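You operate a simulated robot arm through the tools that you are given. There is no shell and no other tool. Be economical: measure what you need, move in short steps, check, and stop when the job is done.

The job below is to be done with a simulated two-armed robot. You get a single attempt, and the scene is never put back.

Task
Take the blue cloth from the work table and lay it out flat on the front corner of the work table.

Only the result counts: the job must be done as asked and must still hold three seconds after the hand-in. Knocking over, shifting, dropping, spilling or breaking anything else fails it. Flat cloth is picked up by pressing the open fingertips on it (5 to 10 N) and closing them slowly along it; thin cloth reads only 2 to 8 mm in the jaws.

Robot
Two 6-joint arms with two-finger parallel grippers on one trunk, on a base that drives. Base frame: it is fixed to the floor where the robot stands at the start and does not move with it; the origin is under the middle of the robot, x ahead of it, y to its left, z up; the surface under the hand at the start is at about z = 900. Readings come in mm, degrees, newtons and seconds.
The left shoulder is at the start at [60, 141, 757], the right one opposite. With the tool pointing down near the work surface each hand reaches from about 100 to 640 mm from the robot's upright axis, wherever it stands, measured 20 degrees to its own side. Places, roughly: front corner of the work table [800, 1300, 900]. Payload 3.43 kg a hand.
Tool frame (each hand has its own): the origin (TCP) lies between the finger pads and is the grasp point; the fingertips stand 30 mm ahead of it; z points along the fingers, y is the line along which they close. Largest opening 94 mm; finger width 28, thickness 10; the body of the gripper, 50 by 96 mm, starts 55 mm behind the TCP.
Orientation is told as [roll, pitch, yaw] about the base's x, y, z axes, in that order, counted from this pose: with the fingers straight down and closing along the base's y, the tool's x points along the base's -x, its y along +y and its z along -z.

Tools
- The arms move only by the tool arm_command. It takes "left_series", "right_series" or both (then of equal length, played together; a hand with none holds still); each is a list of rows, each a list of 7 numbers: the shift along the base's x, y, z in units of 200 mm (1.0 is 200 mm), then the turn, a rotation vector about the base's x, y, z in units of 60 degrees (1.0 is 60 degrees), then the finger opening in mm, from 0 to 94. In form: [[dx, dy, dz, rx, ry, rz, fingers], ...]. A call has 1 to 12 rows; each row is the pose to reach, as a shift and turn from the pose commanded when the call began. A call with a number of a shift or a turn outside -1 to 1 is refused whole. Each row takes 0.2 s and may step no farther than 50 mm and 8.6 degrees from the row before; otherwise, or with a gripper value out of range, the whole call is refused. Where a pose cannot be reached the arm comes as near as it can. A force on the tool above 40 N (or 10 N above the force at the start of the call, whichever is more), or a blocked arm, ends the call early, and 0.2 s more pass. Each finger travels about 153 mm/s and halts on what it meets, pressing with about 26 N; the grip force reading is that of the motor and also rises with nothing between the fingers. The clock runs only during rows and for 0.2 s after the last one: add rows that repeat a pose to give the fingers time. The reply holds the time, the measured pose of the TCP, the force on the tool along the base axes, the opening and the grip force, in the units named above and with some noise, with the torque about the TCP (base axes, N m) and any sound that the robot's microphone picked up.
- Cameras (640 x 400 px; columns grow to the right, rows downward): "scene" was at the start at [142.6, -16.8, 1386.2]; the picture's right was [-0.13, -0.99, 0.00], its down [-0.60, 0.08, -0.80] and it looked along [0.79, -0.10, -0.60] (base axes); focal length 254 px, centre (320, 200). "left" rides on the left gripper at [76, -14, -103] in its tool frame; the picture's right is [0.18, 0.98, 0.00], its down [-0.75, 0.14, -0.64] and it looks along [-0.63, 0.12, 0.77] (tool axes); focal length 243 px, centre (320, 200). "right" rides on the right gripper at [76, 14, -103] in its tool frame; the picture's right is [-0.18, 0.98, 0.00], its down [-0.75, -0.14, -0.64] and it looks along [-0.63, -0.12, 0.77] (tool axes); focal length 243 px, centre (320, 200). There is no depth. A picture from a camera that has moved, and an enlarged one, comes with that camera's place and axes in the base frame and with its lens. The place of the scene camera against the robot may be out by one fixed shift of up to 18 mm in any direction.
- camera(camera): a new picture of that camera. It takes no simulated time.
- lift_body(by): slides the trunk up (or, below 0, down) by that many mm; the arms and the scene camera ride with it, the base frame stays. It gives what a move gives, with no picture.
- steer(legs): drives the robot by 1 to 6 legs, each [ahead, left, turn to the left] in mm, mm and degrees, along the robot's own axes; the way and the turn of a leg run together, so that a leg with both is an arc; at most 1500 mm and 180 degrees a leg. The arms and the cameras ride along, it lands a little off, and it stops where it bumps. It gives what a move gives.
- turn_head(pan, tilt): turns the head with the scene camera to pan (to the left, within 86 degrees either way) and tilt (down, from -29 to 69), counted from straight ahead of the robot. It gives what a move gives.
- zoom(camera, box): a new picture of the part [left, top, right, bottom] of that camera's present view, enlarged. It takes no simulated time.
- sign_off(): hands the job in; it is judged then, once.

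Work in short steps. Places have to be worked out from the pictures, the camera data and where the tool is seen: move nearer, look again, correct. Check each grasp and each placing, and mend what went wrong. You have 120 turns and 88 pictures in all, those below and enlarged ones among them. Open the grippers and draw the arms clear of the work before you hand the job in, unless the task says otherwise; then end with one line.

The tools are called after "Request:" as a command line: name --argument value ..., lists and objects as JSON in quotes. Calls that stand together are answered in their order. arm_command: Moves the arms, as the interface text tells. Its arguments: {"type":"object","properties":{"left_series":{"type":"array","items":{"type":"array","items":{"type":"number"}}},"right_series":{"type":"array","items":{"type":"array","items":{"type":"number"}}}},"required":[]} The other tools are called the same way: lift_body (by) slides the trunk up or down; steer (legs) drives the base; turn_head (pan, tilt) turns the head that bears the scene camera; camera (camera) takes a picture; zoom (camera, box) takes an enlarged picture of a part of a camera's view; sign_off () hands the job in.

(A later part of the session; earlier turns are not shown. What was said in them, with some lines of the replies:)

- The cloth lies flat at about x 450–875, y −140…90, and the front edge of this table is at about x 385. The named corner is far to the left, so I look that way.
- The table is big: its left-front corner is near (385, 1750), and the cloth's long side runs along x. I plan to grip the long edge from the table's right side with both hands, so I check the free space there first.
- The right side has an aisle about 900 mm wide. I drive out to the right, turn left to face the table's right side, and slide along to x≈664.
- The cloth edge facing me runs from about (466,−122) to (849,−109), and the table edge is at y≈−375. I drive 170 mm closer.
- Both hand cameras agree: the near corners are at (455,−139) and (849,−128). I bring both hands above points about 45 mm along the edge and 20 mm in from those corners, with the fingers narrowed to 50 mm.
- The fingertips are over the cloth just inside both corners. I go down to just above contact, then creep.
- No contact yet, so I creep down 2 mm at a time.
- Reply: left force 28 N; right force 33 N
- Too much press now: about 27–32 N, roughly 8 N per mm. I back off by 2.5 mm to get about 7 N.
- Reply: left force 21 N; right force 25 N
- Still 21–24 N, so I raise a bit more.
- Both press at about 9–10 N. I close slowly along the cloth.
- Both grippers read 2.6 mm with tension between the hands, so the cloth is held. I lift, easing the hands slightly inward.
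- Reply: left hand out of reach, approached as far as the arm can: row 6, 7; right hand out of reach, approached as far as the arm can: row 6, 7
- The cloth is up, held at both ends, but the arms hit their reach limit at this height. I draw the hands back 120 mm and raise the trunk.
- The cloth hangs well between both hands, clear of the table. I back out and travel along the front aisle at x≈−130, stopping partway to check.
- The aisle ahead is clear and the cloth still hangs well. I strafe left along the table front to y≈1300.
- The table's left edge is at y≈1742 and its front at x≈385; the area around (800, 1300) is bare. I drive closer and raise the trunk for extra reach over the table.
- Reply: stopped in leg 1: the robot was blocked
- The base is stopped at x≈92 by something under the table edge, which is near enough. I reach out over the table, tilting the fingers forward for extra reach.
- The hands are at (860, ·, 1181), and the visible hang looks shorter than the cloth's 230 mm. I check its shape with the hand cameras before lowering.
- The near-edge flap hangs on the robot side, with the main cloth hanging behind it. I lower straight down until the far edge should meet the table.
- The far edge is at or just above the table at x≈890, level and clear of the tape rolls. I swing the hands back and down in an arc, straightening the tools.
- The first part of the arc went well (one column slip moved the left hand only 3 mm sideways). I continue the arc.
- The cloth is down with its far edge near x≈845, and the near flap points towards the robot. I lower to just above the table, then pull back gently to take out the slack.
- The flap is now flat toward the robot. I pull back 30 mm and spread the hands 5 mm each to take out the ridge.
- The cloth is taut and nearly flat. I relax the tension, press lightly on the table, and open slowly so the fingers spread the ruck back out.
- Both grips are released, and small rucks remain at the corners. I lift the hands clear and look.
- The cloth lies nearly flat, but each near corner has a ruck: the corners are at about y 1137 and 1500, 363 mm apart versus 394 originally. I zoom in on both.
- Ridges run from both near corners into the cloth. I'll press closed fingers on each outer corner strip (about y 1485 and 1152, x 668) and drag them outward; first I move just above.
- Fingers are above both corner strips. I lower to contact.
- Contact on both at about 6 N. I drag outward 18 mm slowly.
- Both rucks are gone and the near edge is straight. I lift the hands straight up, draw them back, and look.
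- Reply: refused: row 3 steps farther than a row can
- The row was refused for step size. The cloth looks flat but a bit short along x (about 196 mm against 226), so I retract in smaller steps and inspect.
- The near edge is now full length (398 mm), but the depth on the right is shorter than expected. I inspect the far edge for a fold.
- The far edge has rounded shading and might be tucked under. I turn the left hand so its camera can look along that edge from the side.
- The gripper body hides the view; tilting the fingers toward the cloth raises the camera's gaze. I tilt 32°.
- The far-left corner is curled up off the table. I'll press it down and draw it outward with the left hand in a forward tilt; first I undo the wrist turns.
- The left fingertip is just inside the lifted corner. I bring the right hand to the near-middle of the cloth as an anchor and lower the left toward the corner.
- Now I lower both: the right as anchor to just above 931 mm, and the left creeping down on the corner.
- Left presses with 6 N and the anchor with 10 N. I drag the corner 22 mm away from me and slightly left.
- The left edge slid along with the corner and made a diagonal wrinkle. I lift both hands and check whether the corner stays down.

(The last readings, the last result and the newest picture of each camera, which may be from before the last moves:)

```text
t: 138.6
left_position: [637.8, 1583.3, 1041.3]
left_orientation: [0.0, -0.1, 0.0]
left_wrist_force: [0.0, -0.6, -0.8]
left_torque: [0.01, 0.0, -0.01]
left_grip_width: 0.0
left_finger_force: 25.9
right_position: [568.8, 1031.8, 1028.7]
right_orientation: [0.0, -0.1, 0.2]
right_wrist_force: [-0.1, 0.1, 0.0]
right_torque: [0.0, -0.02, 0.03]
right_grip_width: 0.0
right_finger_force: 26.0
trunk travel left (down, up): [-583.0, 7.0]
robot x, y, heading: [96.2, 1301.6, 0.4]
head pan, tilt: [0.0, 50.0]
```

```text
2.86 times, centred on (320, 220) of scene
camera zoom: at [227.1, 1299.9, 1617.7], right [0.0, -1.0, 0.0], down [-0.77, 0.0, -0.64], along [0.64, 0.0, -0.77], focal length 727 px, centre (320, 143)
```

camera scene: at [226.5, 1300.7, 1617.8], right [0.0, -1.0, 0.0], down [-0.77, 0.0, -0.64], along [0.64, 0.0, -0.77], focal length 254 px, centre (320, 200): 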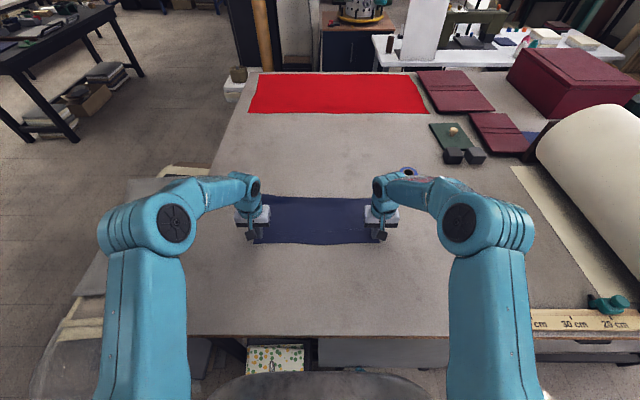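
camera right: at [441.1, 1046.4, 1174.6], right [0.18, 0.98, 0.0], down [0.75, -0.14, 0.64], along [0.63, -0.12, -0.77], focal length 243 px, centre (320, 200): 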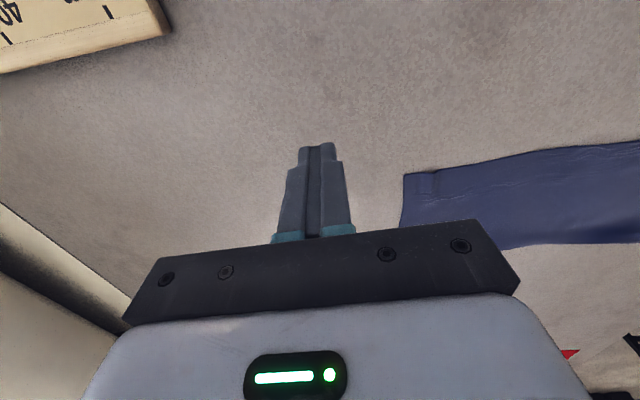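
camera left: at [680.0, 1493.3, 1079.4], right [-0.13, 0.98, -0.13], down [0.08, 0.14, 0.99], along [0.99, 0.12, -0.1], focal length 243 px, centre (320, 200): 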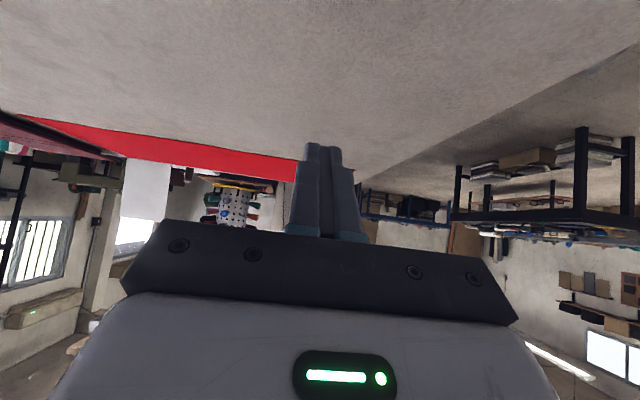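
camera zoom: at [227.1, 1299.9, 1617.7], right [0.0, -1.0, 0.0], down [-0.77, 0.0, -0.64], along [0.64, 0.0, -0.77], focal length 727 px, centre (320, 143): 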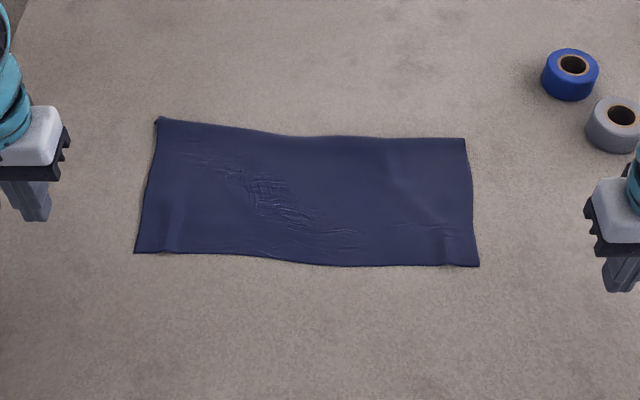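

The cloth lies flatter now with only fine wrinkles, but the right side still measures only about 186 mm deep. I look at the far-right edge with the right camera from the side.

Request:
arm_command --right_series '[[0.05, -0.03, 0.02, 0, 0, 0.13, 0], [0.1, -0.06, 0.04, 0, 0, 0.26, 0], [0.15, -0.09, 0.06, 0, 0, 0.39, 0], [0.2, -0.12, 0.08, 0, 0, 0.52, 0], [0.25, -0.14, 0.1, 0, 0, 0.65, 0], [0.3, -0.15, 0.1, 0, 0, 0.78, 0], [0.34, -0.15, 0.1, 0, 0, 0.9, 0], [0.34, -0.15, 0.1, 0, 0, 1.0, 0]]'

Request:
arm_command --right_series '[[0, 0, 0, 0.115, -0.067, 0, 0], [0, 0, 0, 0.23, -0.134, 0, 0], [0, 0, 0, 0.345, -0.2, 0, 0], [0, 0, 0, 0.46, -0.266, 0, 0]]'

Request:
camera --camera "right"

```text
t: 140.3
left_position: [637.1, 1584.0, 1039.9]
left_orientation: [-0.1, 0.0, 0.2]
left_wrist_force: [-0.4, -0.2, 0.1]
left_torque: [-0.02, -0.01, 0.01]
left_grip_width: 0.0
left_finger_force: 25.3
right_position: [636.7, 1003.4, 1050.2]
right_orientation: [0.1, 0.2, 60.3]
right_wrist_force: [-0.2, -0.3, 0.6]
right_torque: [0.01, 0.01, 0.01]
right_grip_width: 0.3
right_finger_force: 26.0
trunk travel left (down, up): [-583.0, 7.0]
robot x, y, heading: [90.4, 1305.5, 0.4]
head pan, tilt: [0.0, 50.0]
```

```text
t: 141.3
left_position: [637.2, 1584.3, 1041.1]
left_orientation: [0.0, -0.1, 0.3]
left_wrist_force: [-0.2, 0.2, -0.2]
left_torque: [0.01, -0.02, -0.02]
left_grip_width: 0.0
left_finger_force: 25.8
right_position: [637.3, 1002.7, 1050.8]
right_orientation: [-0.2, -31.9, 60.2]
right_wrist_force: [-0.1, 0.3, 0.1]
right_torque: [0.0, 0.01, 0.0]
right_grip_width: 0.3
right_finger_force: 25.5
trunk travel left (down, up): [-583.0, 7.0]
robot x, y, heading: [96.9, 1308.7, 0.2]
head pan, tilt: [0.0, 50.0]
```

```text
28 pictures are left
camera right: at [566.4, 906.0, 1097.7], right [-0.77, 0.63, 0.09], down [0.27, 0.19, 0.94], along [0.57, 0.76, -0.32], focal length 243 px, centre (320, 200)
```

right: 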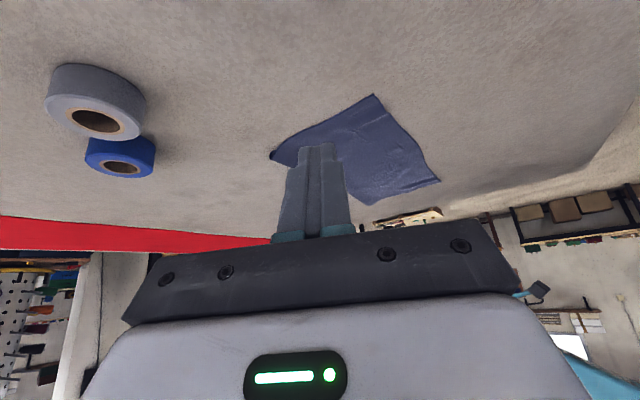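

Request:
zoom --camera "right" --box '[255, 85, 455, 210]'

```text
3.20 times, centred on (355, 148) of right
camera zoom: at [566.4, 906.0, 1097.7], right [-0.77, 0.63, 0.09], down [0.27, 0.19, 0.94], along [0.57, 0.76, -0.32], focal length 776 px, centre (208, 368)
```

zoom: 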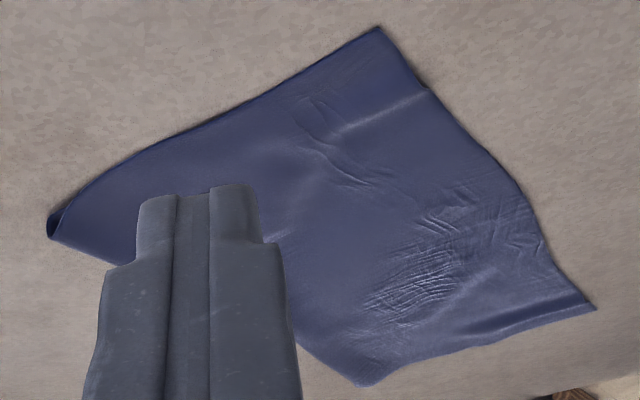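

The far edge is tucked under: the cloth touched down later than I thought and slack pushed it over itself. I'll regrip the near corners and lay it again with a firm touch and a taut pull; first I bring the right wrist back to straight.

Request:
arm_command --right_series '[[0, 0, 0.02, -0.115, 0.067, 0, 0], [0, 0, 0.04, -0.23, 0.134, 0, 0], [0, 0, 0.06, -0.345, 0.2, 0, 0], [0, 0, 0.08, -0.46, 0.266, 0, 0]]'

Request:
arm_command --left_series '[[0, -0.06, 0, 0, 0, 0, 50], [0, -0.12, 0, 0, 0, 0, 50], [-0.05, -0.18, 0, 0, 0, 0, 50], [-0.1, -0.24, 0, 0, 0, 0, 50], [-0.15, -0.3, 0, 0, 0, 0, 50], [-0.2, -0.36, 0, 0, 0, 0, 50], [-0.2, -0.42, 0, 0, 0, 0, 50], [-0.2, -0.5, 0, 0, 0, 0, 50]]' --right_series '[[-0.05, 0.1, 0, 0, 0, -0.13, 50], [-0.1, 0.2, 0, 0, 0, -0.26, 50], [-0.15, 0.3, 0, 0, 0, -0.39, 50], [-0.2, 0.4, 0, 0, 0, -0.52, 50], [-0.2, 0.5, 0, 0, 0, -0.65, 50], [-0.2, 0.6, 0, 0, 0, -0.78, 50], [-0.2, 0.7, 0, 0, 0, -0.9, 50], [-0.2, 0.8, 0, 0, 0, -1.0, 50]]'

Request:
camera --camera "left"

Request:
camera --camera "right"

```text
t: 142.3
left_position: [638.2, 1584.3, 1039.6]
left_orientation: [0.0, 0.1, 0.2]
left_wrist_force: [0.1, -0.7, 0.3]
left_torque: [-0.01, 0.01, 0.01]
left_grip_width: 0.1
left_finger_force: 26.6
right_position: [637.7, 1004.4, 1066.8]
right_orientation: [0.0, 0.2, 60.0]
right_wrist_force: [-0.4, 0.0, -0.3]
right_torque: [-0.03, -0.01, -0.01]
right_grip_width: 0.1
right_finger_force: 25.9
trunk travel left (down, up): [-583.0, 7.0]
robot x, y, heading: [98.3, 1304.7, 0.3]
head pan, tilt: [0.0, 50.0]
```

```text
t: 144.2
left_position: [597.7, 1484.6, 1040.6]
left_orientation: [0.0, -0.1, 0.2]
left_wrist_force: [0.1, -0.3, -0.8]
left_torque: [0.01, 0.01, 0.0]
left_grip_width: 50.2
left_finger_force: 0.1
right_position: [598.6, 1164.0, 1065.8]
right_orientation: [-0.1, 0.0, -0.1]
right_wrist_force: [-0.3, -0.5, 0.3]
right_torque: [-0.01, 0.03, 0.03]
right_grip_width: 50.0
right_finger_force: 0.0
trunk travel left (down, up): [-583.0, 7.0]
robot x, y, heading: [94.3, 1308.7, 0.1]
head pan, tilt: [0.0, 50.0]
```

```text
26 pictures are left
camera left: at [521.3, 1468.7, 1143.7], right [-0.19, 0.98, 0.0], down [0.75, 0.14, 0.64], along [0.63, 0.12, -0.77], focal length 243 px, centre (320, 200)
```

left: 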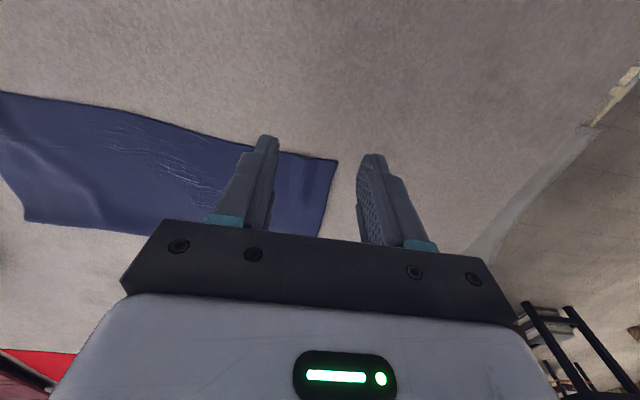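

```text
25 pictures are left
camera right: at [522.8, 1177.2, 1169.8], right [0.18, 0.98, 0.0], down [0.75, -0.14, 0.64], along [0.63, -0.12, -0.77], focal length 243 px, centre (320, 200)
```

right: 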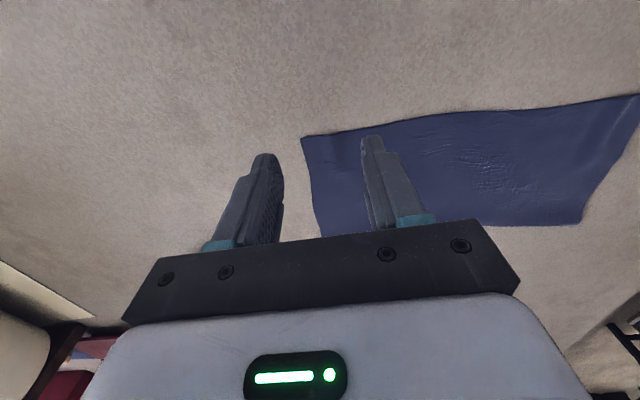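

The near corners are at (658,1516) and (644,1130). I go to the regrip points at (675,1474) and (661,1172) with 40 mm openings.

Request:
arm_command --left_series '[[0.13, -0.02, -0.135, 0, 0, 0, 40], [0.26, -0.04, -0.27, 0, 0, 0, 40], [0.385, -0.055, -0.405, 0, 0, 0, 40], [0.385, -0.055, -0.48, 0, 0, 0, 40], [0.385, -0.055, -0.53, 0, 0, 0, 40], [0.385, -0.055, -0.542, 0, 0, 0, 40], [0.385, -0.055, -0.542, 0, 0, 0, 40]]' --right_series '[[0.1, 0.015, -0.18, 0, 0, 0, 40], [0.21, 0.03, -0.36, 0, 0, 0, 40], [0.3125, 0.04, -0.53, 0, 0, 0, 40], [0.3125, 0.04, -0.605, 0, 0, 0, 40], [0.3125, 0.04, -0.655, 0, 0, 0, 40], [0.3125, 0.04, -0.667, 0, 0, 0, 40], [0.3125, 0.04, -0.667, 0, 0, 0, 40]]'

```text
t: 145.8
left_position: [673.4, 1474.2, 931.7]
left_orientation: [0.0, -0.1, 0.3]
left_wrist_force: [-0.4, -0.4, 3.4]
left_torque: [0.01, 0.06, 0.01]
left_grip_width: 40.0
left_finger_force: 0.1
right_position: [659.1, 1171.1, 932.8]
right_orientation: [0.0, 0.0, 0.2]
right_wrist_force: [-1.5, -0.1, 0.5]
right_torque: [0.0, 0.01, -0.03]
right_grip_width: 39.5
right_finger_force: 0.1
trunk travel left (down, up): [-583.0, 7.0]
robot x, y, heading: [94.1, 1307.5, 0.1]
head pan, tilt: [0.0, 50.0]
```

Left is at 3 N and right near zero. I press a bit more to reach about 8 N on both.

Request:
arm_command --left_series '[[0, 0, -0.004, 0, 0, 0, 40], [0, 0, -0.004, 0, 0, 0, 40]]' --right_series '[[0, 0, -0.008, 0, 0, 0, 40], [0, 0, -0.008, 0, 0, 0, 40]]'

```text
t: 146.3
left_position: [674.3, 1473.1, 932.5]
left_orientation: [0.0, -0.2, 0.2]
left_wrist_force: [0.5, 1.0, 6.4]
left_torque: [0.08, 0.03, 0.01]
left_grip_width: 40.0
left_finger_force: 0.1
right_position: [659.0, 1170.2, 932.2]
right_orientation: [0.1, 0.0, 0.2]
right_wrist_force: [0.7, -0.2, 2.5]
right_torque: [-0.01, 0.0, 0.0]
right_grip_width: 39.9
right_finger_force: 0.1
trunk travel left (down, up): [-583.0, 7.0]
robot x, y, heading: [96.8, 1307.1, 0.2]
head pan, tilt: [0.0, 50.0]
```

I press a little more on the right, then close both slowly.

Request:
arm_command --left_series '[[0, 0, -0.002, 0, 0, 0, 40], [0, 0, -0.002, 0, 0, 0, 35], [0, 0, -0.002, 0, 0, 0, 30], [0, 0, -0.002, 0, 0, 0, 25], [0, 0, -0.002, 0, 0, 0, 20], [0, 0, -0.002, 0, 0, 0, 15], [0, 0, -0.002, 0, 0, 0, 10], [0, 0, -0.002, 0, 0, 0, 6], [0, 0, -0.002, 0, 0, 0, 2], [0, 0, -0.002, 0, 0, 0, 0], [0, 0, -0.002, 0, 0, 0, 0]]' --right_series '[[0, 0, -0.007, 0, 0, 0, 40], [0, 0, -0.007, 0, 0, 0, 35], [0, 0, -0.007, 0, 0, 0, 30], [0, 0, -0.007, 0, 0, 0, 25], [0, 0, -0.007, 0, 0, 0, 20], [0, 0, -0.007, 0, 0, 0, 15], [0, 0, -0.007, 0, 0, 0, 10], [0, 0, -0.007, 0, 0, 0, 6], [0, 0, -0.007, 0, 0, 0, 2], [0, 0, -0.007, 0, 0, 0, 0], [0, 0, -0.007, 0, 0, 0, 0]]'

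```text
t: 148.8
left_position: [673.5, 1474.2, 931.7]
left_orientation: [-0.1, -0.1, 0.1]
left_wrist_force: [0.3, -4.5, 6.9]
left_torque: [-0.09, 0.01, 0.02]
left_grip_width: 2.6
left_finger_force: 26.1
right_position: [659.3, 1172.4, 930.8]
right_orientation: [0.0, -0.1, 0.3]
right_wrist_force: [1.3, 5.0, 20.0]
right_torque: [0.11, 0.04, -0.01]
right_grip_width: 2.4
right_finger_force: 26.3
trunk travel left (down, up): [-583.0, 7.0]
robot x, y, heading: [95.5, 1303.4, -0.0]
head pan, tilt: [0.0, 50.0]
```

Both grips hold at about 2.5 mm. I lift 190 mm, then reach out with the fingers tilted, aligning both hands in x.

Request:
arm_command --left_series '[[0, -0.012, 0.05, 0, 0, 0, 0], [0, -0.015, 0.2, 0, 0, 0, 0], [0, -0.015, 0.4, 0, 0, 0, 0], [0, -0.015, 0.6, 0, 0, 0, 0], [0, -0.015, 0.8, 0, 0, 0, 0], [0, -0.015, 0.98, 0, 0, 0, 0]]' --right_series '[[0, 0.012, 0.05, 0, 0, 0, 0], [0, 0.015, 0.2, 0, 0, 0, 0], [0.02, 0.015, 0.4, 0, 0, 0, 0], [0.04, 0.015, 0.6, 0, 0, 0, 0], [0.06, 0.015, 0.8, 0, 0, 0, 0], [0.07, 0.015, 0.98, 0, 0, 0, 0]]'

Request:
arm_command --left_series '[[0.12, 0, 0.05, 0, -0.11, 0, 0], [0.26, 0, 0.1, 0, -0.22, 0, 0], [0.41, 0, 0.15, 0, -0.34, 0, 0], [0.56, 0, 0.2, 0, -0.46, 0, 0], [0.72, 0, 0.25, 0, -0.58, 0, 0], [0.86, 0, 0.3, 0, -0.7, 0, 0], [0.98, 0, 0.32, 0, -0.75, 0, 0]]' --right_series '[[0.12, 0, 0.05, 0, -0.11, 0, 0], [0.26, 0, 0.1, 0, -0.22, 0, 0], [0.41, 0, 0.15, 0, -0.34, 0, 0], [0.56, 0, 0.2, 0, -0.46, 0, 0], [0.72, 0, 0.25, 0, -0.58, 0, 0], [0.86, 0, 0.3, 0, -0.7, 0, 0], [0.98, 0, 0.32, 0, -0.75, 0, 0]]'

Request:
zoom --camera "scene" --box '[208, 130, 432, 270]'

```text
t: 150.2
left_position: [675.0, 1470.6, 1126.9]
left_orientation: [0.0, 0.0, 0.2]
left_wrist_force: [0.9, -0.9, -0.8]
left_torque: [0.02, -0.01, 0.02]
left_grip_width: 2.3
left_finger_force: 26.2
right_position: [674.2, 1173.1, 1125.6]
right_orientation: [0.0, 0.2, 0.2]
right_wrist_force: [0.2, -0.3, 0.9]
right_torque: [-0.02, 0.01, 0.0]
right_grip_width: 2.4
right_finger_force: 26.4
trunk travel left (down, up): [-583.0, 7.0]
robot x, y, heading: [97.9, 1307.5, 0.3]
head pan, tilt: [0.0, 50.0]
```

```text
t: 151.8
left_position: [873.4, 1470.1, 1188.4]
left_orientation: [-0.1, -44.8, 0.3]
left_wrist_force: [1.2, 0.8, -0.5]
left_torque: [-0.01, 0.02, 0.02]
left_grip_width: 2.4
left_finger_force: 25.8
right_position: [874.2, 1174.0, 1187.9]
right_orientation: [-0.2, -44.8, 0.3]
right_wrist_force: [0.4, 0.5, -1.0]
right_torque: [0.03, -0.01, 0.05]
right_grip_width: 2.6
right_finger_force: 26.1
trunk travel left (down, up): [-583.0, 7.0]
robot x, y, heading: [94.9, 1304.3, 0.3]
head pan, tilt: [0.0, 50.0]
```

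```text
2.86 times, centred on (320, 200) of scene
camera zoom: at [233.2, 1300.9, 1617.1], right [0.0, -1.0, 0.0], down [-0.77, 0.0, -0.64], along [0.64, 0.0, -0.77], focal length 727 px, centre (320, 200)
```

zoom: 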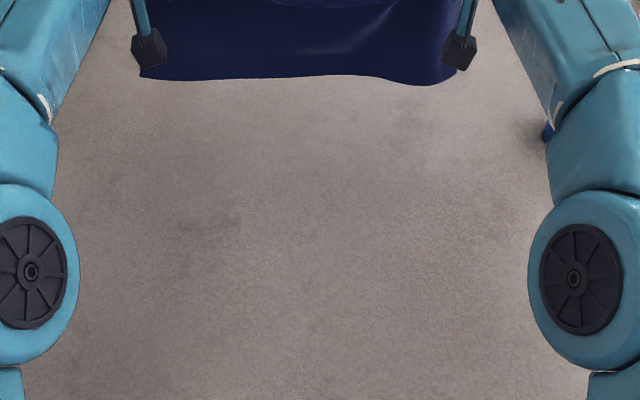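

The cloth hangs straight again. I lower straight down until it firmly touches, and watch where the bottom edge lands.

Request:
arm_command --left_series '[[0, 0, -0.13, 0, 0, 0, 0], [0, 0, -0.26, 0, 0, 0, 0], [0, 0, -0.39, 0, 0, 0, 0], [0, 0, -0.48, 0, 0, 0, 0], [0, 0, -0.56, 0, 0, 0, 0], [0, 0, -0.56, 0, 0, 0, 0]]' --right_series '[[0, 0, -0.13, 0, 0, 0, 0], [0, 0, -0.26, 0, 0, 0, 0], [0, 0, -0.39, 0, 0, 0, 0], [0, 0, -0.48, 0, 0, 0, 0], [0, 0, -0.56, 0, 0, 0, 0], [0, 0, -0.56, 0, 0, 0, 0]]'

Request:
zoom --camera "scene" --box '[208, 130, 432, 270]'

Request:
camera --camera "right"

```text
t: 153.2
left_position: [869.4, 1469.7, 1080.2]
left_orientation: [-0.2, -45.2, 0.3]
left_wrist_force: [0.4, -0.3, 0.1]
left_torque: [0.0, -0.02, 0.02]
left_grip_width: 2.5
left_finger_force: 26.1
right_position: [869.8, 1174.2, 1080.0]
right_orientation: [0.0, -45.0, 0.2]
right_wrist_force: [0.7, 0.4, -0.2]
right_torque: [-0.01, 0.02, 0.01]
right_grip_width: 2.4
right_finger_force: 26.5
trunk travel left (down, up): [-583.0, 7.0]
robot x, y, heading: [99.0, 1307.1, -0.1]
head pan, tilt: [0.0, 50.0]
```

```text
2.86 times, centred on (320, 200) of scene
camera zoom: at [227.0, 1300.7, 1617.8], right [0.0, -1.0, 0.0], down [-0.77, 0.0, -0.64], along [0.64, 0.0, -0.77], focal length 727 px, centre (320, 200)
```

zoom: 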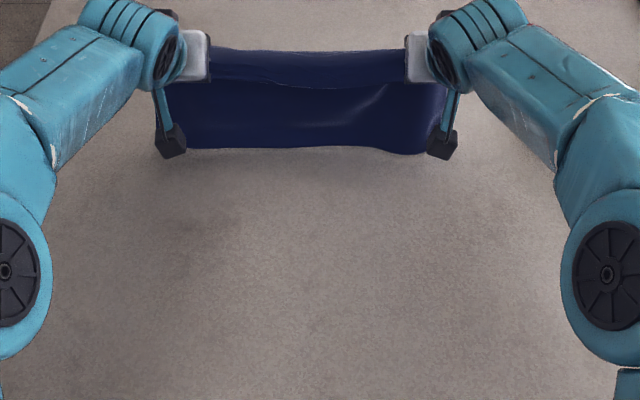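

```text
22 pictures are left
camera right: at [743.7, 1187.2, 1098.1], right [0.13, 0.98, 0.13], down [0.08, -0.14, 0.99], along [0.99, -0.12, -0.1], focal length 243 px, centre (320, 200)
```

right: 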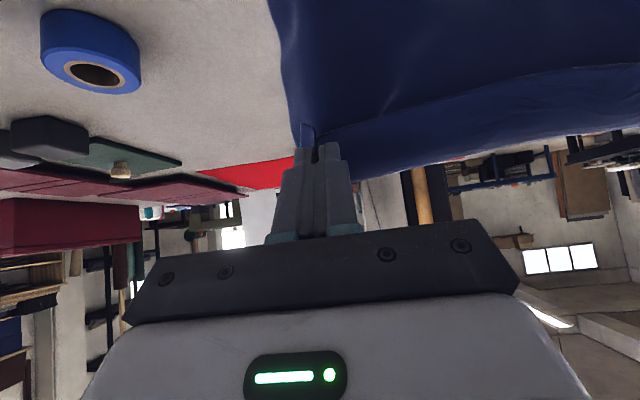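

The bottom edge may still be slightly above the table. I lower another 40 mm and check again.

Request:
arm_command --left_series '[[0, 0, -0.07, 0, 0, 0, 0], [0, 0, -0.14, 0, 0, 0, 0], [0, 0, -0.2, 0, 0, 0, 0], [0, 0, -0.2, 0, 0, 0, 0]]' --right_series '[[0, 0, -0.07, 0, 0, 0, 0], [0, 0, -0.14, 0, 0, 0, 0], [0, 0, -0.2, 0, 0, 0, 0], [0, 0, -0.2, 0, 0, 0, 0]]'

Request:
zoom --camera "scene" --box '[208, 130, 432, 270]'

```text
t: 154.2
left_position: [869.6, 1470.4, 1039.5]
left_orientation: [-0.1, -45.0, 0.3]
left_wrist_force: [-0.3, 0.6, 0.2]
left_torque: [0.01, 0.03, -0.01]
left_grip_width: 2.1
left_finger_force: 26.2
right_position: [869.3, 1173.5, 1038.7]
right_orientation: [-0.2, -45.0, 0.2]
right_wrist_force: [-0.3, 0.0, 0.0]
right_torque: [0.0, 0.0, 0.0]
right_grip_width: 2.7
right_finger_force: 26.0
trunk travel left (down, up): [-583.0, 7.0]
robot x, y, heading: [93.9, 1308.7, 0.1]
head pan, tilt: [0.0, 50.0]
```

```text
2.86 times, centred on (320, 200) of scene
camera zoom: at [226.9, 1300.8, 1617.7], right [0.0, -1.0, 0.0], down [-0.77, 0.0, -0.64], along [0.64, 0.0, -0.77], focal length 727 px, centre (320, 200)
```

zoom: 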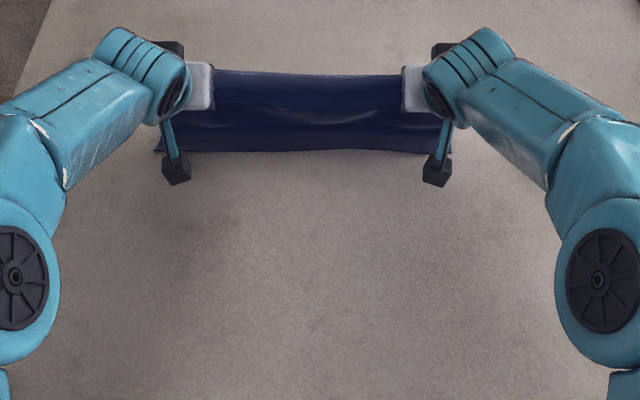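

The edge stayed put at x≈905, so it is touching. I now swing back along a taut arc around that edge, straightening the tools as I descend.

Request:
arm_command --left_series '[[-0.08, 0, 0.09, 0, 0.058, 0, 0], [-0.1625, 0, 0.175, 0, 0.117, 0, 0], [-0.2425, 0, 0.18, 0, 0.175, 0, 0], [-0.3225, 0, 0.185, 0, 0.233, 0, 0], [-0.4025, 0, 0.165, 0, 0.29, 0, 0], [-0.4825, 0, 0.14, 0, 0.35, 0, 0], [-0.5575, 0, 0.1, 0, 0.408, 0, 0], [-0.6325, 0, 0.05, 0, 0.467, 0, 0], [-0.7475, 0, -0.095, 0, 0.583, 0, 0], [-0.8325, 0, -0.27, 0, 0.683, 0, 0], [-0.8875, 0, -0.42, 0, 0.75, 0, 0]]' --right_series '[[-0.08, 0, 0.09, 0, 0.058, 0, 0], [-0.1625, 0, 0.175, 0, 0.117, 0, 0], [-0.2425, 0, 0.18, 0, 0.175, 0, 0], [-0.3225, 0, 0.185, 0, 0.233, 0, 0], [-0.4025, 0, 0.165, 0, 0.29, 0, 0], [-0.4825, 0, 0.14, 0, 0.35, 0, 0], [-0.5575, 0, 0.1, 0, 0.408, 0, 0], [-0.6325, 0, 0.05, 0, 0.467, 0, 0], [-0.7475, 0, -0.095, 0, 0.583, 0, 0], [-0.8325, 0, -0.27, 0, 0.683, 0, 0], [-0.8875, 0, -0.42, 0, 0.75, 0, 0]]'

Request:
zoom --camera "scene" --box '[208, 140, 432, 280]'

```text
t: 156.6
left_position: [692.3, 1470.6, 953.6]
left_orientation: [0.0, 0.0, 0.2]
left_wrist_force: [-0.2, -0.3, 0.4]
left_torque: [0.0, 0.0, 0.01]
left_grip_width: 2.3
left_finger_force: 25.5
right_position: [692.8, 1174.7, 954.5]
right_orientation: [0.0, 0.2, 0.3]
right_wrist_force: [-0.2, 0.6, -0.7]
right_torque: [-0.04, -0.01, -0.01]
right_grip_width: 2.3
right_finger_force: 26.4
trunk travel left (down, up): [-583.0, 7.0]
robot x, y, heading: [94.6, 1307.9, 0.0]
head pan, tilt: [0.0, 50.0]
```

```text
2.86 times, centred on (320, 210) of scene
camera zoom: at [228.8, 1300.8, 1617.6], right [0.0, -1.0, 0.0], down [-0.77, 0.0, -0.64], along [0.64, 0.0, -0.77], focal length 727 px, centre (320, 171)
```

zoom: 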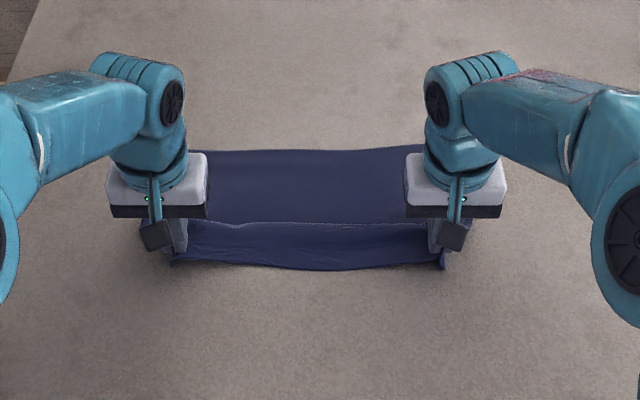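

The far edge is at about x≈861 now. I lower to the table with a slight forward move for the flap, then pull back 35 mm to draw everything taut.

Request:
arm_command --left_series '[[0, 0, -0.05, 0, 0, 0, 0], [0.01, 0, -0.095, 0, 0, 0, 0], [0.01, 0, -0.095, 0, 0, 0, 0], [-0.03, 0.005, -0.095, 0, 0, 0, 0], [-0.07, 0.01, -0.095, 0, 0, 0, 0], [-0.1, 0.015, -0.095, 0, 0, 0, 0], [-0.14, 0.02, -0.095, 0, 0, 0, 0], [-0.17, 0.02, -0.095, 0, 0, 0, 0], [-0.17, 0.02, -0.095, 0, 0, 0, 0]]' --right_series '[[0, 0, -0.05, 0, 0, 0, 0], [0.01, 0, -0.095, 0, 0, 0, 0], [0.01, 0, -0.095, 0, 0, 0, 0], [-0.03, -0.005, -0.095, 0, 0, 0, 0], [-0.07, -0.01, -0.095, 0, 0, 0, 0], [-0.1, -0.015, -0.095, 0, 0, 0, 0], [-0.14, -0.02, -0.095, 0, 0, 0, 0], [-0.17, -0.02, -0.095, 0, 0, 0, 0], [-0.17, -0.02, -0.095, 0, 0, 0, 0]]'

Request:
zoom --camera "scene" --box '[208, 140, 432, 280]'

```text
t: 158.6
left_position: [658.0, 1474.5, 935.3]
left_orientation: [0.1, 0.1, 0.2]
left_wrist_force: [0.0, -4.7, 0.0]
left_torque: [-0.16, 0.02, 0.02]
left_grip_width: 2.4
left_finger_force: 26.3
right_position: [659.3, 1170.4, 935.0]
right_orientation: [0.0, 0.1, 0.2]
right_wrist_force: [0.2, 4.6, 0.5]
right_torque: [0.14, 0.0, -0.03]
right_grip_width: 2.6
right_finger_force: 25.7
trunk travel left (down, up): [-583.0, 7.0]
robot x, y, heading: [100.9, 1307.2, 0.4]
head pan, tilt: [0.0, 50.0]
```

```text
2.86 times, centred on (320, 210) of scene
camera zoom: at [228.9, 1300.9, 1617.5], right [0.0, -1.0, 0.0], down [-0.77, 0.0, -0.64], along [0.64, 0.0, -0.77], focal length 727 px, centre (320, 171)
```

zoom: 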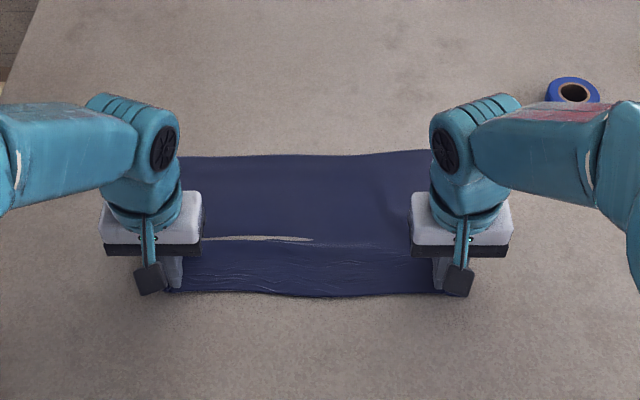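

Depth is now about 213 mm, close to the original. I relax the tension, press lightly, and open slowly.

Request:
arm_command --left_series '[[0, -0.01, -0.012, 0, 0, 0, 0], [0, -0.01, -0.018, 0, 0, 0, 0], [0, -0.01, -0.018, 0, 0, 0, 6], [0, -0.01, -0.018, 0, 0, 0, 12], [0, -0.01, -0.018, 0, 0, 0, 18], [0, -0.01, -0.018, 0, 0, 0, 24], [0, -0.01, -0.018, 0, 0, 0, 30], [0, -0.01, 0.05, 0, 0, 0, 30], [0, -0.01, 0.2, 0, 0, 0, 30], [0, -0.01, 0.2, 0, 0, 0, 0], [0, -0.01, 0.2, 0, 0, 0, 0]]' --right_series '[[0, 0.01, -0.012, 0, 0, 0, 0], [0, 0.01, -0.018, 0, 0, 0, 0], [0, 0.01, -0.018, 0, 0, 0, 6], [0, 0.01, -0.018, 0, 0, 0, 12], [0, 0.01, -0.018, 0, 0, 0, 18], [0, 0.01, -0.018, 0, 0, 0, 24], [0, 0.01, -0.018, 0, 0, 0, 30], [0, 0.01, 0.05, 0, 0, 0, 30], [0, 0.01, 0.2, 0, 0, 0, 30], [0, 0.01, 0.2, 0, 0, 0, 0], [0, 0.01, 0.2, 0, 0, 0, 0]]'

Request:
camera --camera "left"

Request:
camera --camera "right"

```text
t: 160.9
left_position: [658.4, 1472.0, 977.0]
left_orientation: [0.0, 0.0, 0.2]
left_wrist_force: [0.4, -0.4, -0.5]
left_torque: [-0.02, -0.02, -0.03]
left_grip_width: 0.0
left_finger_force: 25.8
right_position: [657.7, 1172.8, 974.5]
right_orientation: [0.0, 0.0, 0.2]
right_wrist_force: [-0.4, -0.2, 0.8]
right_torque: [-0.03, 0.0, -0.02]
right_grip_width: 0.0
right_finger_force: 25.6
trunk travel left (down, up): [-583.0, 7.0]
robot x, y, heading: [91.1, 1306.1, 0.1]
head pan, tilt: [0.0, 50.0]
```

```text
18 pictures are left
camera left: at [581.5, 1456.7, 1079.8], right [-0.19, 0.98, 0.0], down [0.75, 0.14, 0.64], along [0.63, 0.12, -0.77], focal length 243 px, centre (320, 200)
```

left: 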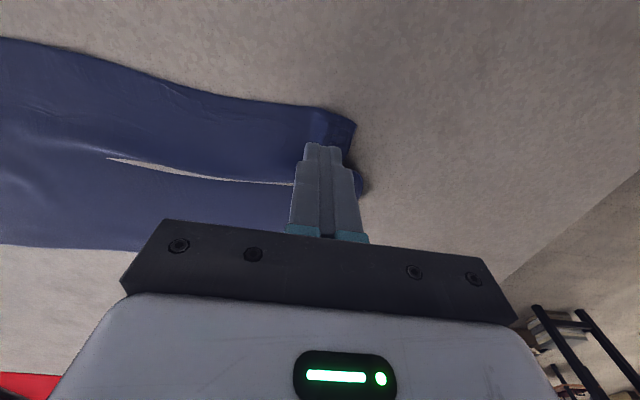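

```text
17 pictures are left
camera right: at [581.5, 1185.1, 1078.5], right [0.18, 0.98, 0.0], down [0.75, -0.14, 0.64], along [0.63, -0.12, -0.77], focal length 243 px, centre (320, 200)
```

right: 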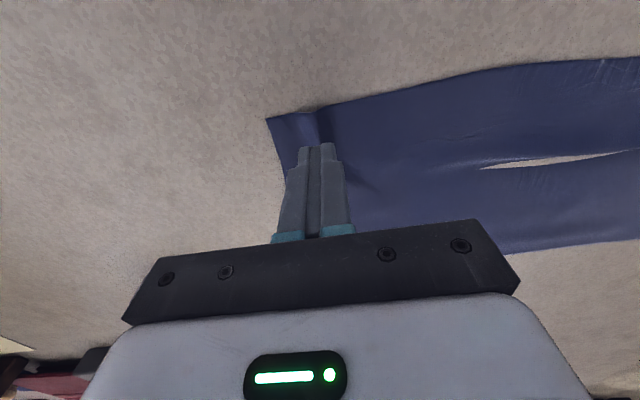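

Both are released; a ruck remains at each near corner and a shallow crease crosses the left half. I repeat the smoothing: press on the outer corner strips and drag them outward and slightly back.

Request:
arm_command --left_series '[[0.04, 0.07, 0, 0, 0, 0, 0], [0.04, 0.07, -0.1, 0, 0, 0, 0], [0.04, 0.07, -0.18, 0, 0, 0, 0], [0.04, 0.07, -0.21, 0, 0, 0, 0], [0.04, 0.07, -0.222, 0, 0, 0, 0], [0.04, 0.07, -0.226, 0, 0, 0, 0]]' --right_series '[[0.03, -0.13, 0, 0, 0, 0, 0], [0.03, -0.13, -0.1, 0, 0, 0, 0], [0.03, -0.13, -0.18, 0, 0, 0, 0], [0.03, -0.13, -0.205, 0, 0, 0, 0], [0.03, -0.13, -0.215, 0, 0, 0, 0], [0.03, -0.13, -0.22, 0, 0, 0, 0]]'

```text
t: 162.3
left_position: [666.7, 1485.8, 932.1]
left_orientation: [0.0, -0.4, 0.2]
left_wrist_force: [0.9, -0.7, 11.6]
left_torque: [0.07, -0.05, 0.0]
left_grip_width: 0.0
left_finger_force: 26.3
right_position: [663.1, 1145.9, 932.6]
right_orientation: [-0.1, 0.0, 0.2]
right_wrist_force: [-0.1, 0.1, 1.1]
right_torque: [-0.01, -0.01, -0.01]
right_grip_width: 0.0
right_finger_force: 26.0
trunk travel left (down, up): [-583.0, 7.0]
robot x, y, heading: [96.1, 1303.2, 0.3]
head pan, tilt: [0.0, 50.0]
```

Left is at 12 N and right just touching; I balance the pressures, then drag outward 18 mm and back 12 mm.

Request:
arm_command --left_series '[[0, 0, 0.003, 0, 0, 0, 0], [0, 0.015, 0.003, 0, 0, 0, 0], [0, 0.03, 0.003, 0, 0, 0, 0], [0, 0.05, 0.003, 0, 0, 0, 0], [0, 0.07, 0.003, 0, 0, 0, 0], [0, 0.09, 0.003, 0, 0, 0, 0], [-0.02, 0.09, 0.003, 0, 0, 0, 0], [-0.04, 0.09, 0.003, 0, 0, 0, 0], [-0.06, 0.09, 0.003, 0, 0, 0, 0], [-0.06, 0.09, 0.003, 0, 0, 0, 0]]' --right_series '[[0, 0, -0.008, 0, 0, 0, 0], [0, -0.015, -0.008, 0, 0, 0, 0], [0, -0.03, -0.008, 0, 0, 0, 0], [0, -0.045, -0.008, 0, 0, 0, 0], [0, -0.06, -0.008, 0, 0, 0, 0], [0, -0.075, -0.008, 0, 0, 0, 0], [-0.02, -0.075, -0.008, 0, 0, 0, 0], [-0.04, -0.075, -0.008, 0, 0, 0, 0], [-0.06, -0.075, -0.008, 0, 0, 0, 0], [-0.06, -0.075, -0.008, 0, 0, 0, 0]]'

Request:
arm_command --left_series '[[0, 0, 0.1, 0, 0, 0, 0], [0, 0, 0.3, 0, 0, 0, 0], [-0.1, 0.08, 0.45, 0, 0, 0, 0], [-0.25, 0.2, 0.55, 0, 0, 0, 0], [-0.42, 0.32, 0.6, 0, 0, 0, 0], [-0.6, 0.4, 0.65, 0, 0, 0, 0]]' --right_series '[[0, 0, 0.1, 0, 0, 0, 0], [0, 0, 0.3, 0, 0, 0, 0], [-0.1, -0.08, 0.45, 0, 0, 0, 0], [-0.25, -0.2, 0.55, 0, 0, 0, 0], [-0.42, -0.32, 0.6, 0, 0, 0, 0], [-0.6, -0.4, 0.65, 0, 0, 0, 0]]'

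Request:
zoom --camera "scene" --box '[230, 170, 406, 280]'

```text
t: 164.6
left_position: [653.6, 1503.9, 931.8]
left_orientation: [-0.1, -0.2, 0.2]
left_wrist_force: [3.5, -6.9, 10.8]
left_torque: [-0.2, -0.1, -0.02]
left_grip_width: 0.0
left_finger_force: 26.1
right_position: [651.4, 1131.7, 931.4]
right_orientation: [-0.1, -0.2, 0.1]
right_wrist_force: [8.1, 5.6, 30.8]
right_torque: [0.17, -0.07, -0.01]
right_grip_width: 0.1
right_finger_force: 26.0
trunk travel left (down, up): [-583.0, 7.0]
robot x, y, heading: [96.1, 1306.4, 0.1]
head pan, tilt: [0.0, 50.0]
```

```text
t: 165.9
left_position: [531.1, 1584.5, 1062.9]
left_orientation: [0.0, -0.2, 0.2]
left_wrist_force: [-0.9, 0.0, -0.3]
left_torque: [-0.01, -0.04, -0.02]
left_grip_width: 0.1
left_finger_force: 26.0
right_position: [528.2, 1050.6, 1060.2]
right_orientation: [0.0, -0.2, 0.2]
right_wrist_force: [-0.4, -0.2, 0.4]
right_torque: [0.02, -0.04, 0.02]
right_grip_width: 0.0
right_finger_force: 26.2
trunk travel left (down, up): [-583.0, 7.0]
robot x, y, heading: [96.1, 1307.4, 0.3]
head pan, tilt: [0.0, 50.0]
```

```text
3.64 times, centred on (318, 225) of scene
camera zoom: at [223.5, 1300.6, 1618.0], right [0.0, -1.0, 0.0], down [-0.76, 0.0, -0.65], along [0.65, 0.0, -0.76], focal length 925 px, centre (327, 109)
```

zoom: 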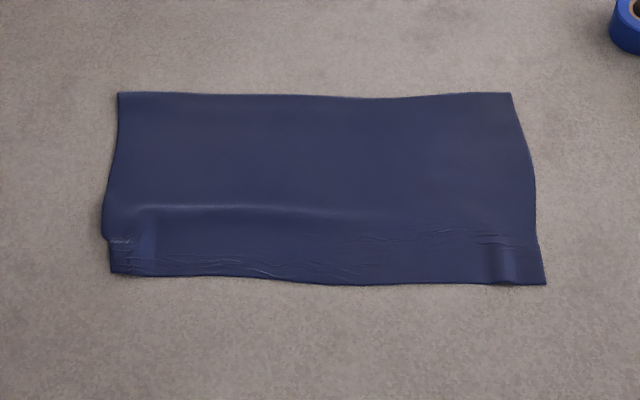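

Depth is now about 225 mm on the right and 213 on the left, where a low ridge remains toward the near-left corner. I look closer there.

Request:
camera --camera "left"

Request:
zoom --camera "scene" --box '[250, 205, 330, 255]'

```text
15 pictures are left
camera left: at [454.2, 1569.1, 1166.3], right [-0.19, 0.98, 0.0], down [0.75, 0.14, 0.64], along [0.63, 0.12, -0.77], focal length 243 px, centre (320, 200)
```

left: 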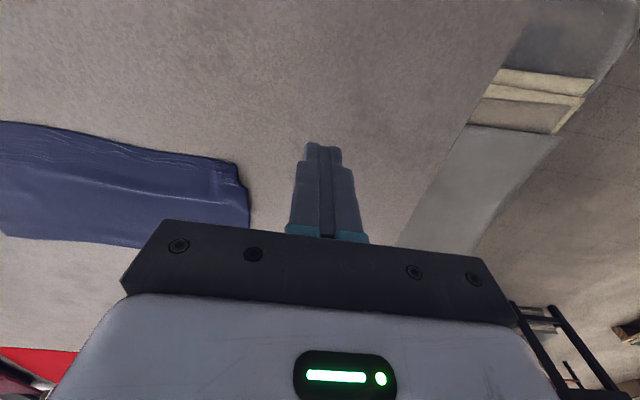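

```text
8.00 times, centred on (290, 230) of scene
camera zoom: at [223.5, 1300.6, 1618.0], right [0.0, -1.0, 0.0], down [-0.76, 0.0, -0.65], along [0.65, 0.0, -0.76], focal length 2036 px, centre (560, -40)
```

zoom: 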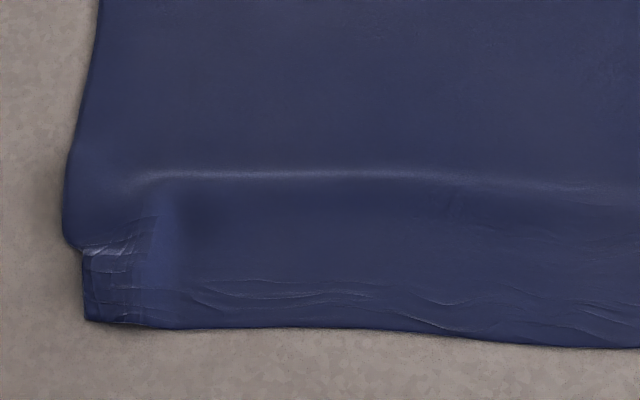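

The near-left part needs pulling about 15 mm back and 12 mm out. I press at about (658,1483) with the left hand and drag.

Request:
arm_command --left_series '[[0.13, -0.1, -0.1, 0, 0, 0, 0], [0.26, -0.2, -0.2, 0, 0, 0, 0], [0.39, -0.3, -0.3, 0, 0, 0, 0], [0.52, -0.4, -0.42, 0, 0, 0, 0], [0.64, -0.5, -0.55, 0, 0, 0, 0], [0.64, -0.507, -0.63, 0, 0, 0, 0], [0.64, -0.507, -0.65, 0, 0, 0, 0], [0.64, -0.507, -0.657, 0, 0, 0, 0]]'

```text
t: 167.8
left_position: [663.2, 1483.4, 932.6]
left_orientation: [0.0, -0.3, 0.2]
left_wrist_force: [0.8, 1.2, 14.7]
left_torque: [0.16, 0.14, -0.02]
left_grip_width: 0.3
left_finger_force: 25.6
right_position: [530.0, 1050.6, 1060.1]
right_orientation: [0.0, 0.0, 0.2]
right_wrist_force: [0.5, 1.1, -0.2]
right_torque: [-0.03, 0.0, 0.02]
right_grip_width: 0.0
right_finger_force: 26.5
trunk travel left (down, up): [-583.0, 7.0]
robot x, y, heading: [96.6, 1303.8, 0.2]
head pan, tilt: [0.0, 50.0]
```

Request:
arm_command --left_series '[[-0.01, 0.01, 0.003, 0, 0, 0, 0], [-0.025, 0.02, 0.003, 0, 0, 0, 0], [-0.04, 0.035, 0.003, 0, 0, 0, 0], [-0.055, 0.05, 0.003, 0, 0, 0, 0], [-0.07, 0.06, 0.003, 0, 0, 0, 0], [-0.085, 0.07, 0.003, 0, 0, 0, 0], [-0.085, 0.07, 0.003, 0, 0, 0, 0]]'

Request:
zoom --camera "scene" --box '[230, 170, 406, 280]'

```text
t: 169.3
left_position: [644.8, 1496.2, 932.3]
left_orientation: [0.0, -0.1, 0.2]
left_wrist_force: [3.9, -1.4, 25.0]
left_torque: [0.11, 0.12, -0.02]
left_grip_width: 0.2
left_finger_force: 25.4
right_position: [531.2, 1050.3, 1058.9]
right_orientation: [0.1, 0.0, 0.2]
right_wrist_force: [0.9, 1.1, -0.5]
right_torque: [-0.01, 0.0, -0.02]
right_grip_width: 0.0
right_finger_force: 26.3
trunk travel left (down, up): [-583.0, 7.0]
robot x, y, heading: [94.5, 1307.0, -0.2]
head pan, tilt: [0.0, 50.0]
```

```text
3.64 times, centred on (318, 225) of scene
camera zoom: at [226.4, 1299.7, 1617.9], right [0.0, -1.0, 0.0], down [-0.77, 0.0, -0.64], along [0.64, 0.0, -0.77], focal length 925 px, centre (327, 109)
```

zoom: 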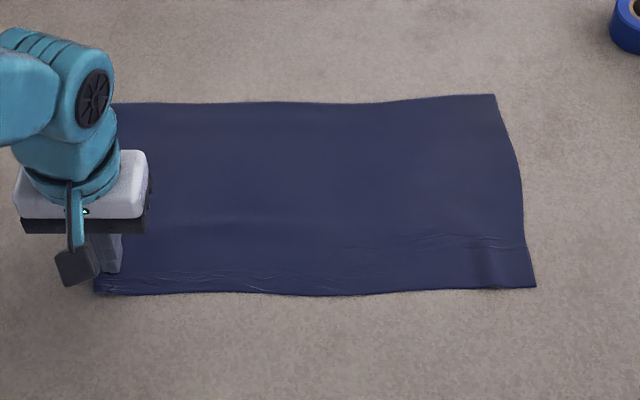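

The ridge is gone on the left. I lift the left hand clear and view the whole cloth.

Request:
arm_command --left_series '[[0, 0, 0.1, 0, 0, 0, 0], [0, 0, 0.3, 0, 0, 0, 0], [-0.1, 0.08, 0.45, 0, 0, 0, 0], [-0.25, 0.2, 0.55, 0, 0, 0, 0], [-0.42, 0.32, 0.6, 0, 0, 0, 0], [-0.6, 0.4, 0.65, 0, 0, 0, 0]]'

Request:
zoom --camera "scene" --box '[230, 170, 406, 280]'

Request:
zoom --camera "right" --box '[360, 100, 640, 275]'

```text
t: 170.8
left_position: [523.6, 1577.0, 1060.4]
left_orientation: [0.1, -0.2, 0.0]
left_wrist_force: [0.9, -1.0, -0.3]
left_torque: [-0.01, -0.04, 0.03]
left_grip_width: 0.0
left_finger_force: 26.1
right_position: [531.0, 1049.6, 1059.9]
right_orientation: [-0.1, -0.1, 0.1]
right_wrist_force: [-0.8, 0.0, 1.1]
right_torque: [0.04, -0.04, -0.02]
right_grip_width: 0.0
right_finger_force: 25.7
trunk travel left (down, up): [-583.0, 7.0]
robot x, y, heading: [98.3, 1305.2, 0.3]
head pan, tilt: [0.0, 50.0]
```

```text
3.64 times, centred on (318, 225) of scene
camera zoom: at [226.2, 1301.1, 1617.8], right [0.0, -1.0, 0.0], down [-0.77, 0.0, -0.64], along [0.64, 0.0, -0.77], focal length 925 px, centre (327, 109)
```

zoom: 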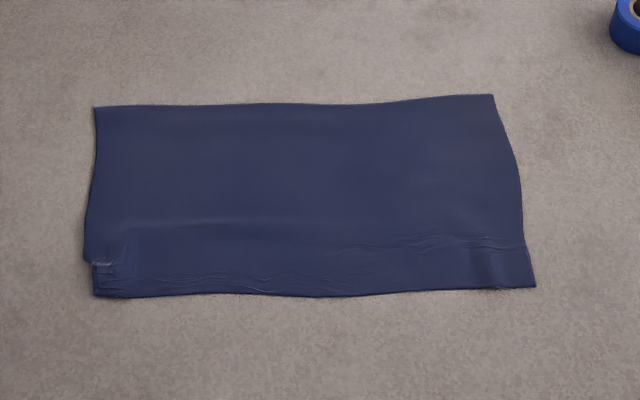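

```text
2.29 times, centred on (500, 188) of right
camera zoom: at [455.0, 1064.0, 1162.8], right [0.18, 0.98, 0.0], down [0.75, -0.14, 0.64], along [0.63, -0.12, -0.77], focal length 555 px, centre (-91, 229)
```

zoom: 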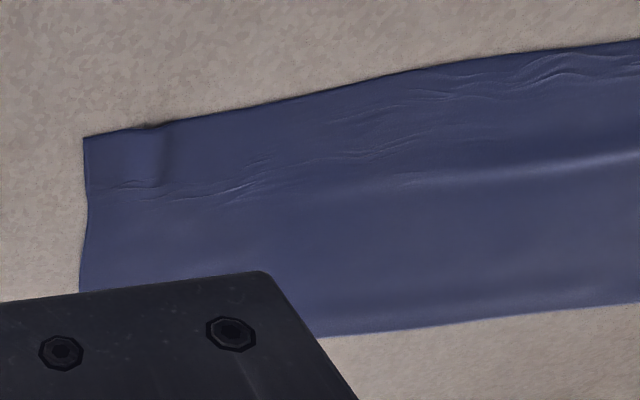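

The cloth lies flat: corners at full spacing, depth about 213–220 mm, centred near (725, 1310), with nothing else touched. I open the grippers, retract the arms, back away and take a last look.

Request:
arm_command --left_series '[[-0.1, 0, 0.1, 0, 0, 0, 60], [-0.25, 0, 0.2, 0, 0, 0, 94], [-0.4, 0, 0.3, 0, 0, 0, 94]]' --right_series '[[-0.1, 0, 0.1, 0, 0, 0, 60], [-0.25, 0, 0.2, 0, 0, 0, 94], [-0.4, 0, 0.3, 0, 0, 0, 94]]'

Request:
steer --legs '[[-200, 0, 0]]'

Request:
camera --camera "scene"

```text
t: 171.6
left_position: [442.6, 1577.6, 1120.9]
left_orientation: [-0.1, 0.0, 0.2]
left_wrist_force: [-1.4, -0.1, 0.2]
left_torque: [0.01, -0.04, -0.01]
left_grip_width: 94.0
left_finger_force: 0.1
right_position: [450.3, 1051.2, 1120.3]
right_orientation: [0.0, -0.1, 0.2]
right_wrist_force: [-0.4, 0.5, 0.3]
right_torque: [0.02, -0.03, 0.03]
right_grip_width: 94.2
right_finger_force: 0.0
trunk travel left (down, up): [-583.0, 7.0]
robot x, y, heading: [95.6, 1306.2, 0.5]
head pan, tilt: [0.0, 50.0]
```

```text
t: 174.7
left_position: [251.8, 1578.3, 1118.7]
left_orientation: [-0.2, 0.0, 0.1]
left_wrist_force: [0.0, 0.3, -0.3]
left_torque: [-0.01, 0.02, -0.06]
left_grip_width: 94.0
left_finger_force: 0.0
right_position: [257.2, 1052.5, 1119.3]
right_orientation: [-0.1, 0.2, -0.1]
right_wrist_force: [0.1, 1.2, -0.2]
right_torque: [-0.05, 0.03, 0.02]
right_grip_width: 94.0
right_finger_force: 0.1
trunk travel left (down, up): [-583.0, 7.0]
robot x, y, heading: [-105.9, 1305.5, 0.1]
head pan, tilt: [0.0, 50.0]
```

```text
10 pictures are left
camera scene: at [31.2, 1304.0, 1617.3], right [0.0, -1.0, 0.0], down [-0.77, 0.0, -0.64], along [0.64, 0.0, -0.77], focal length 254 px, centre (320, 200)
```

scene: 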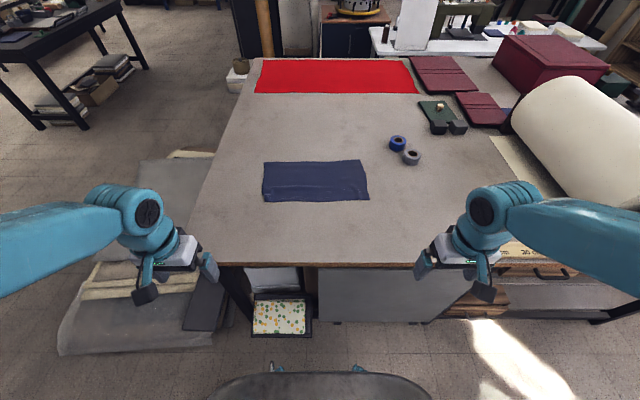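

The cloth lies flat in the front-corner area with everything else in place, the grippers are open and the arms are clear. I hand in.

Request:
sign_off

```text
The job is handed in.
```

I moved the blue cloth to the front-corner area of the work table and laid it flat, centred at about (725, 1310), roughly 75 mm nearer the front edge than the point you gave. A few fine wrinkles remain, and I saw nothing else disturbed. I then opened the grippers, drew the arms clear and handed the job in.
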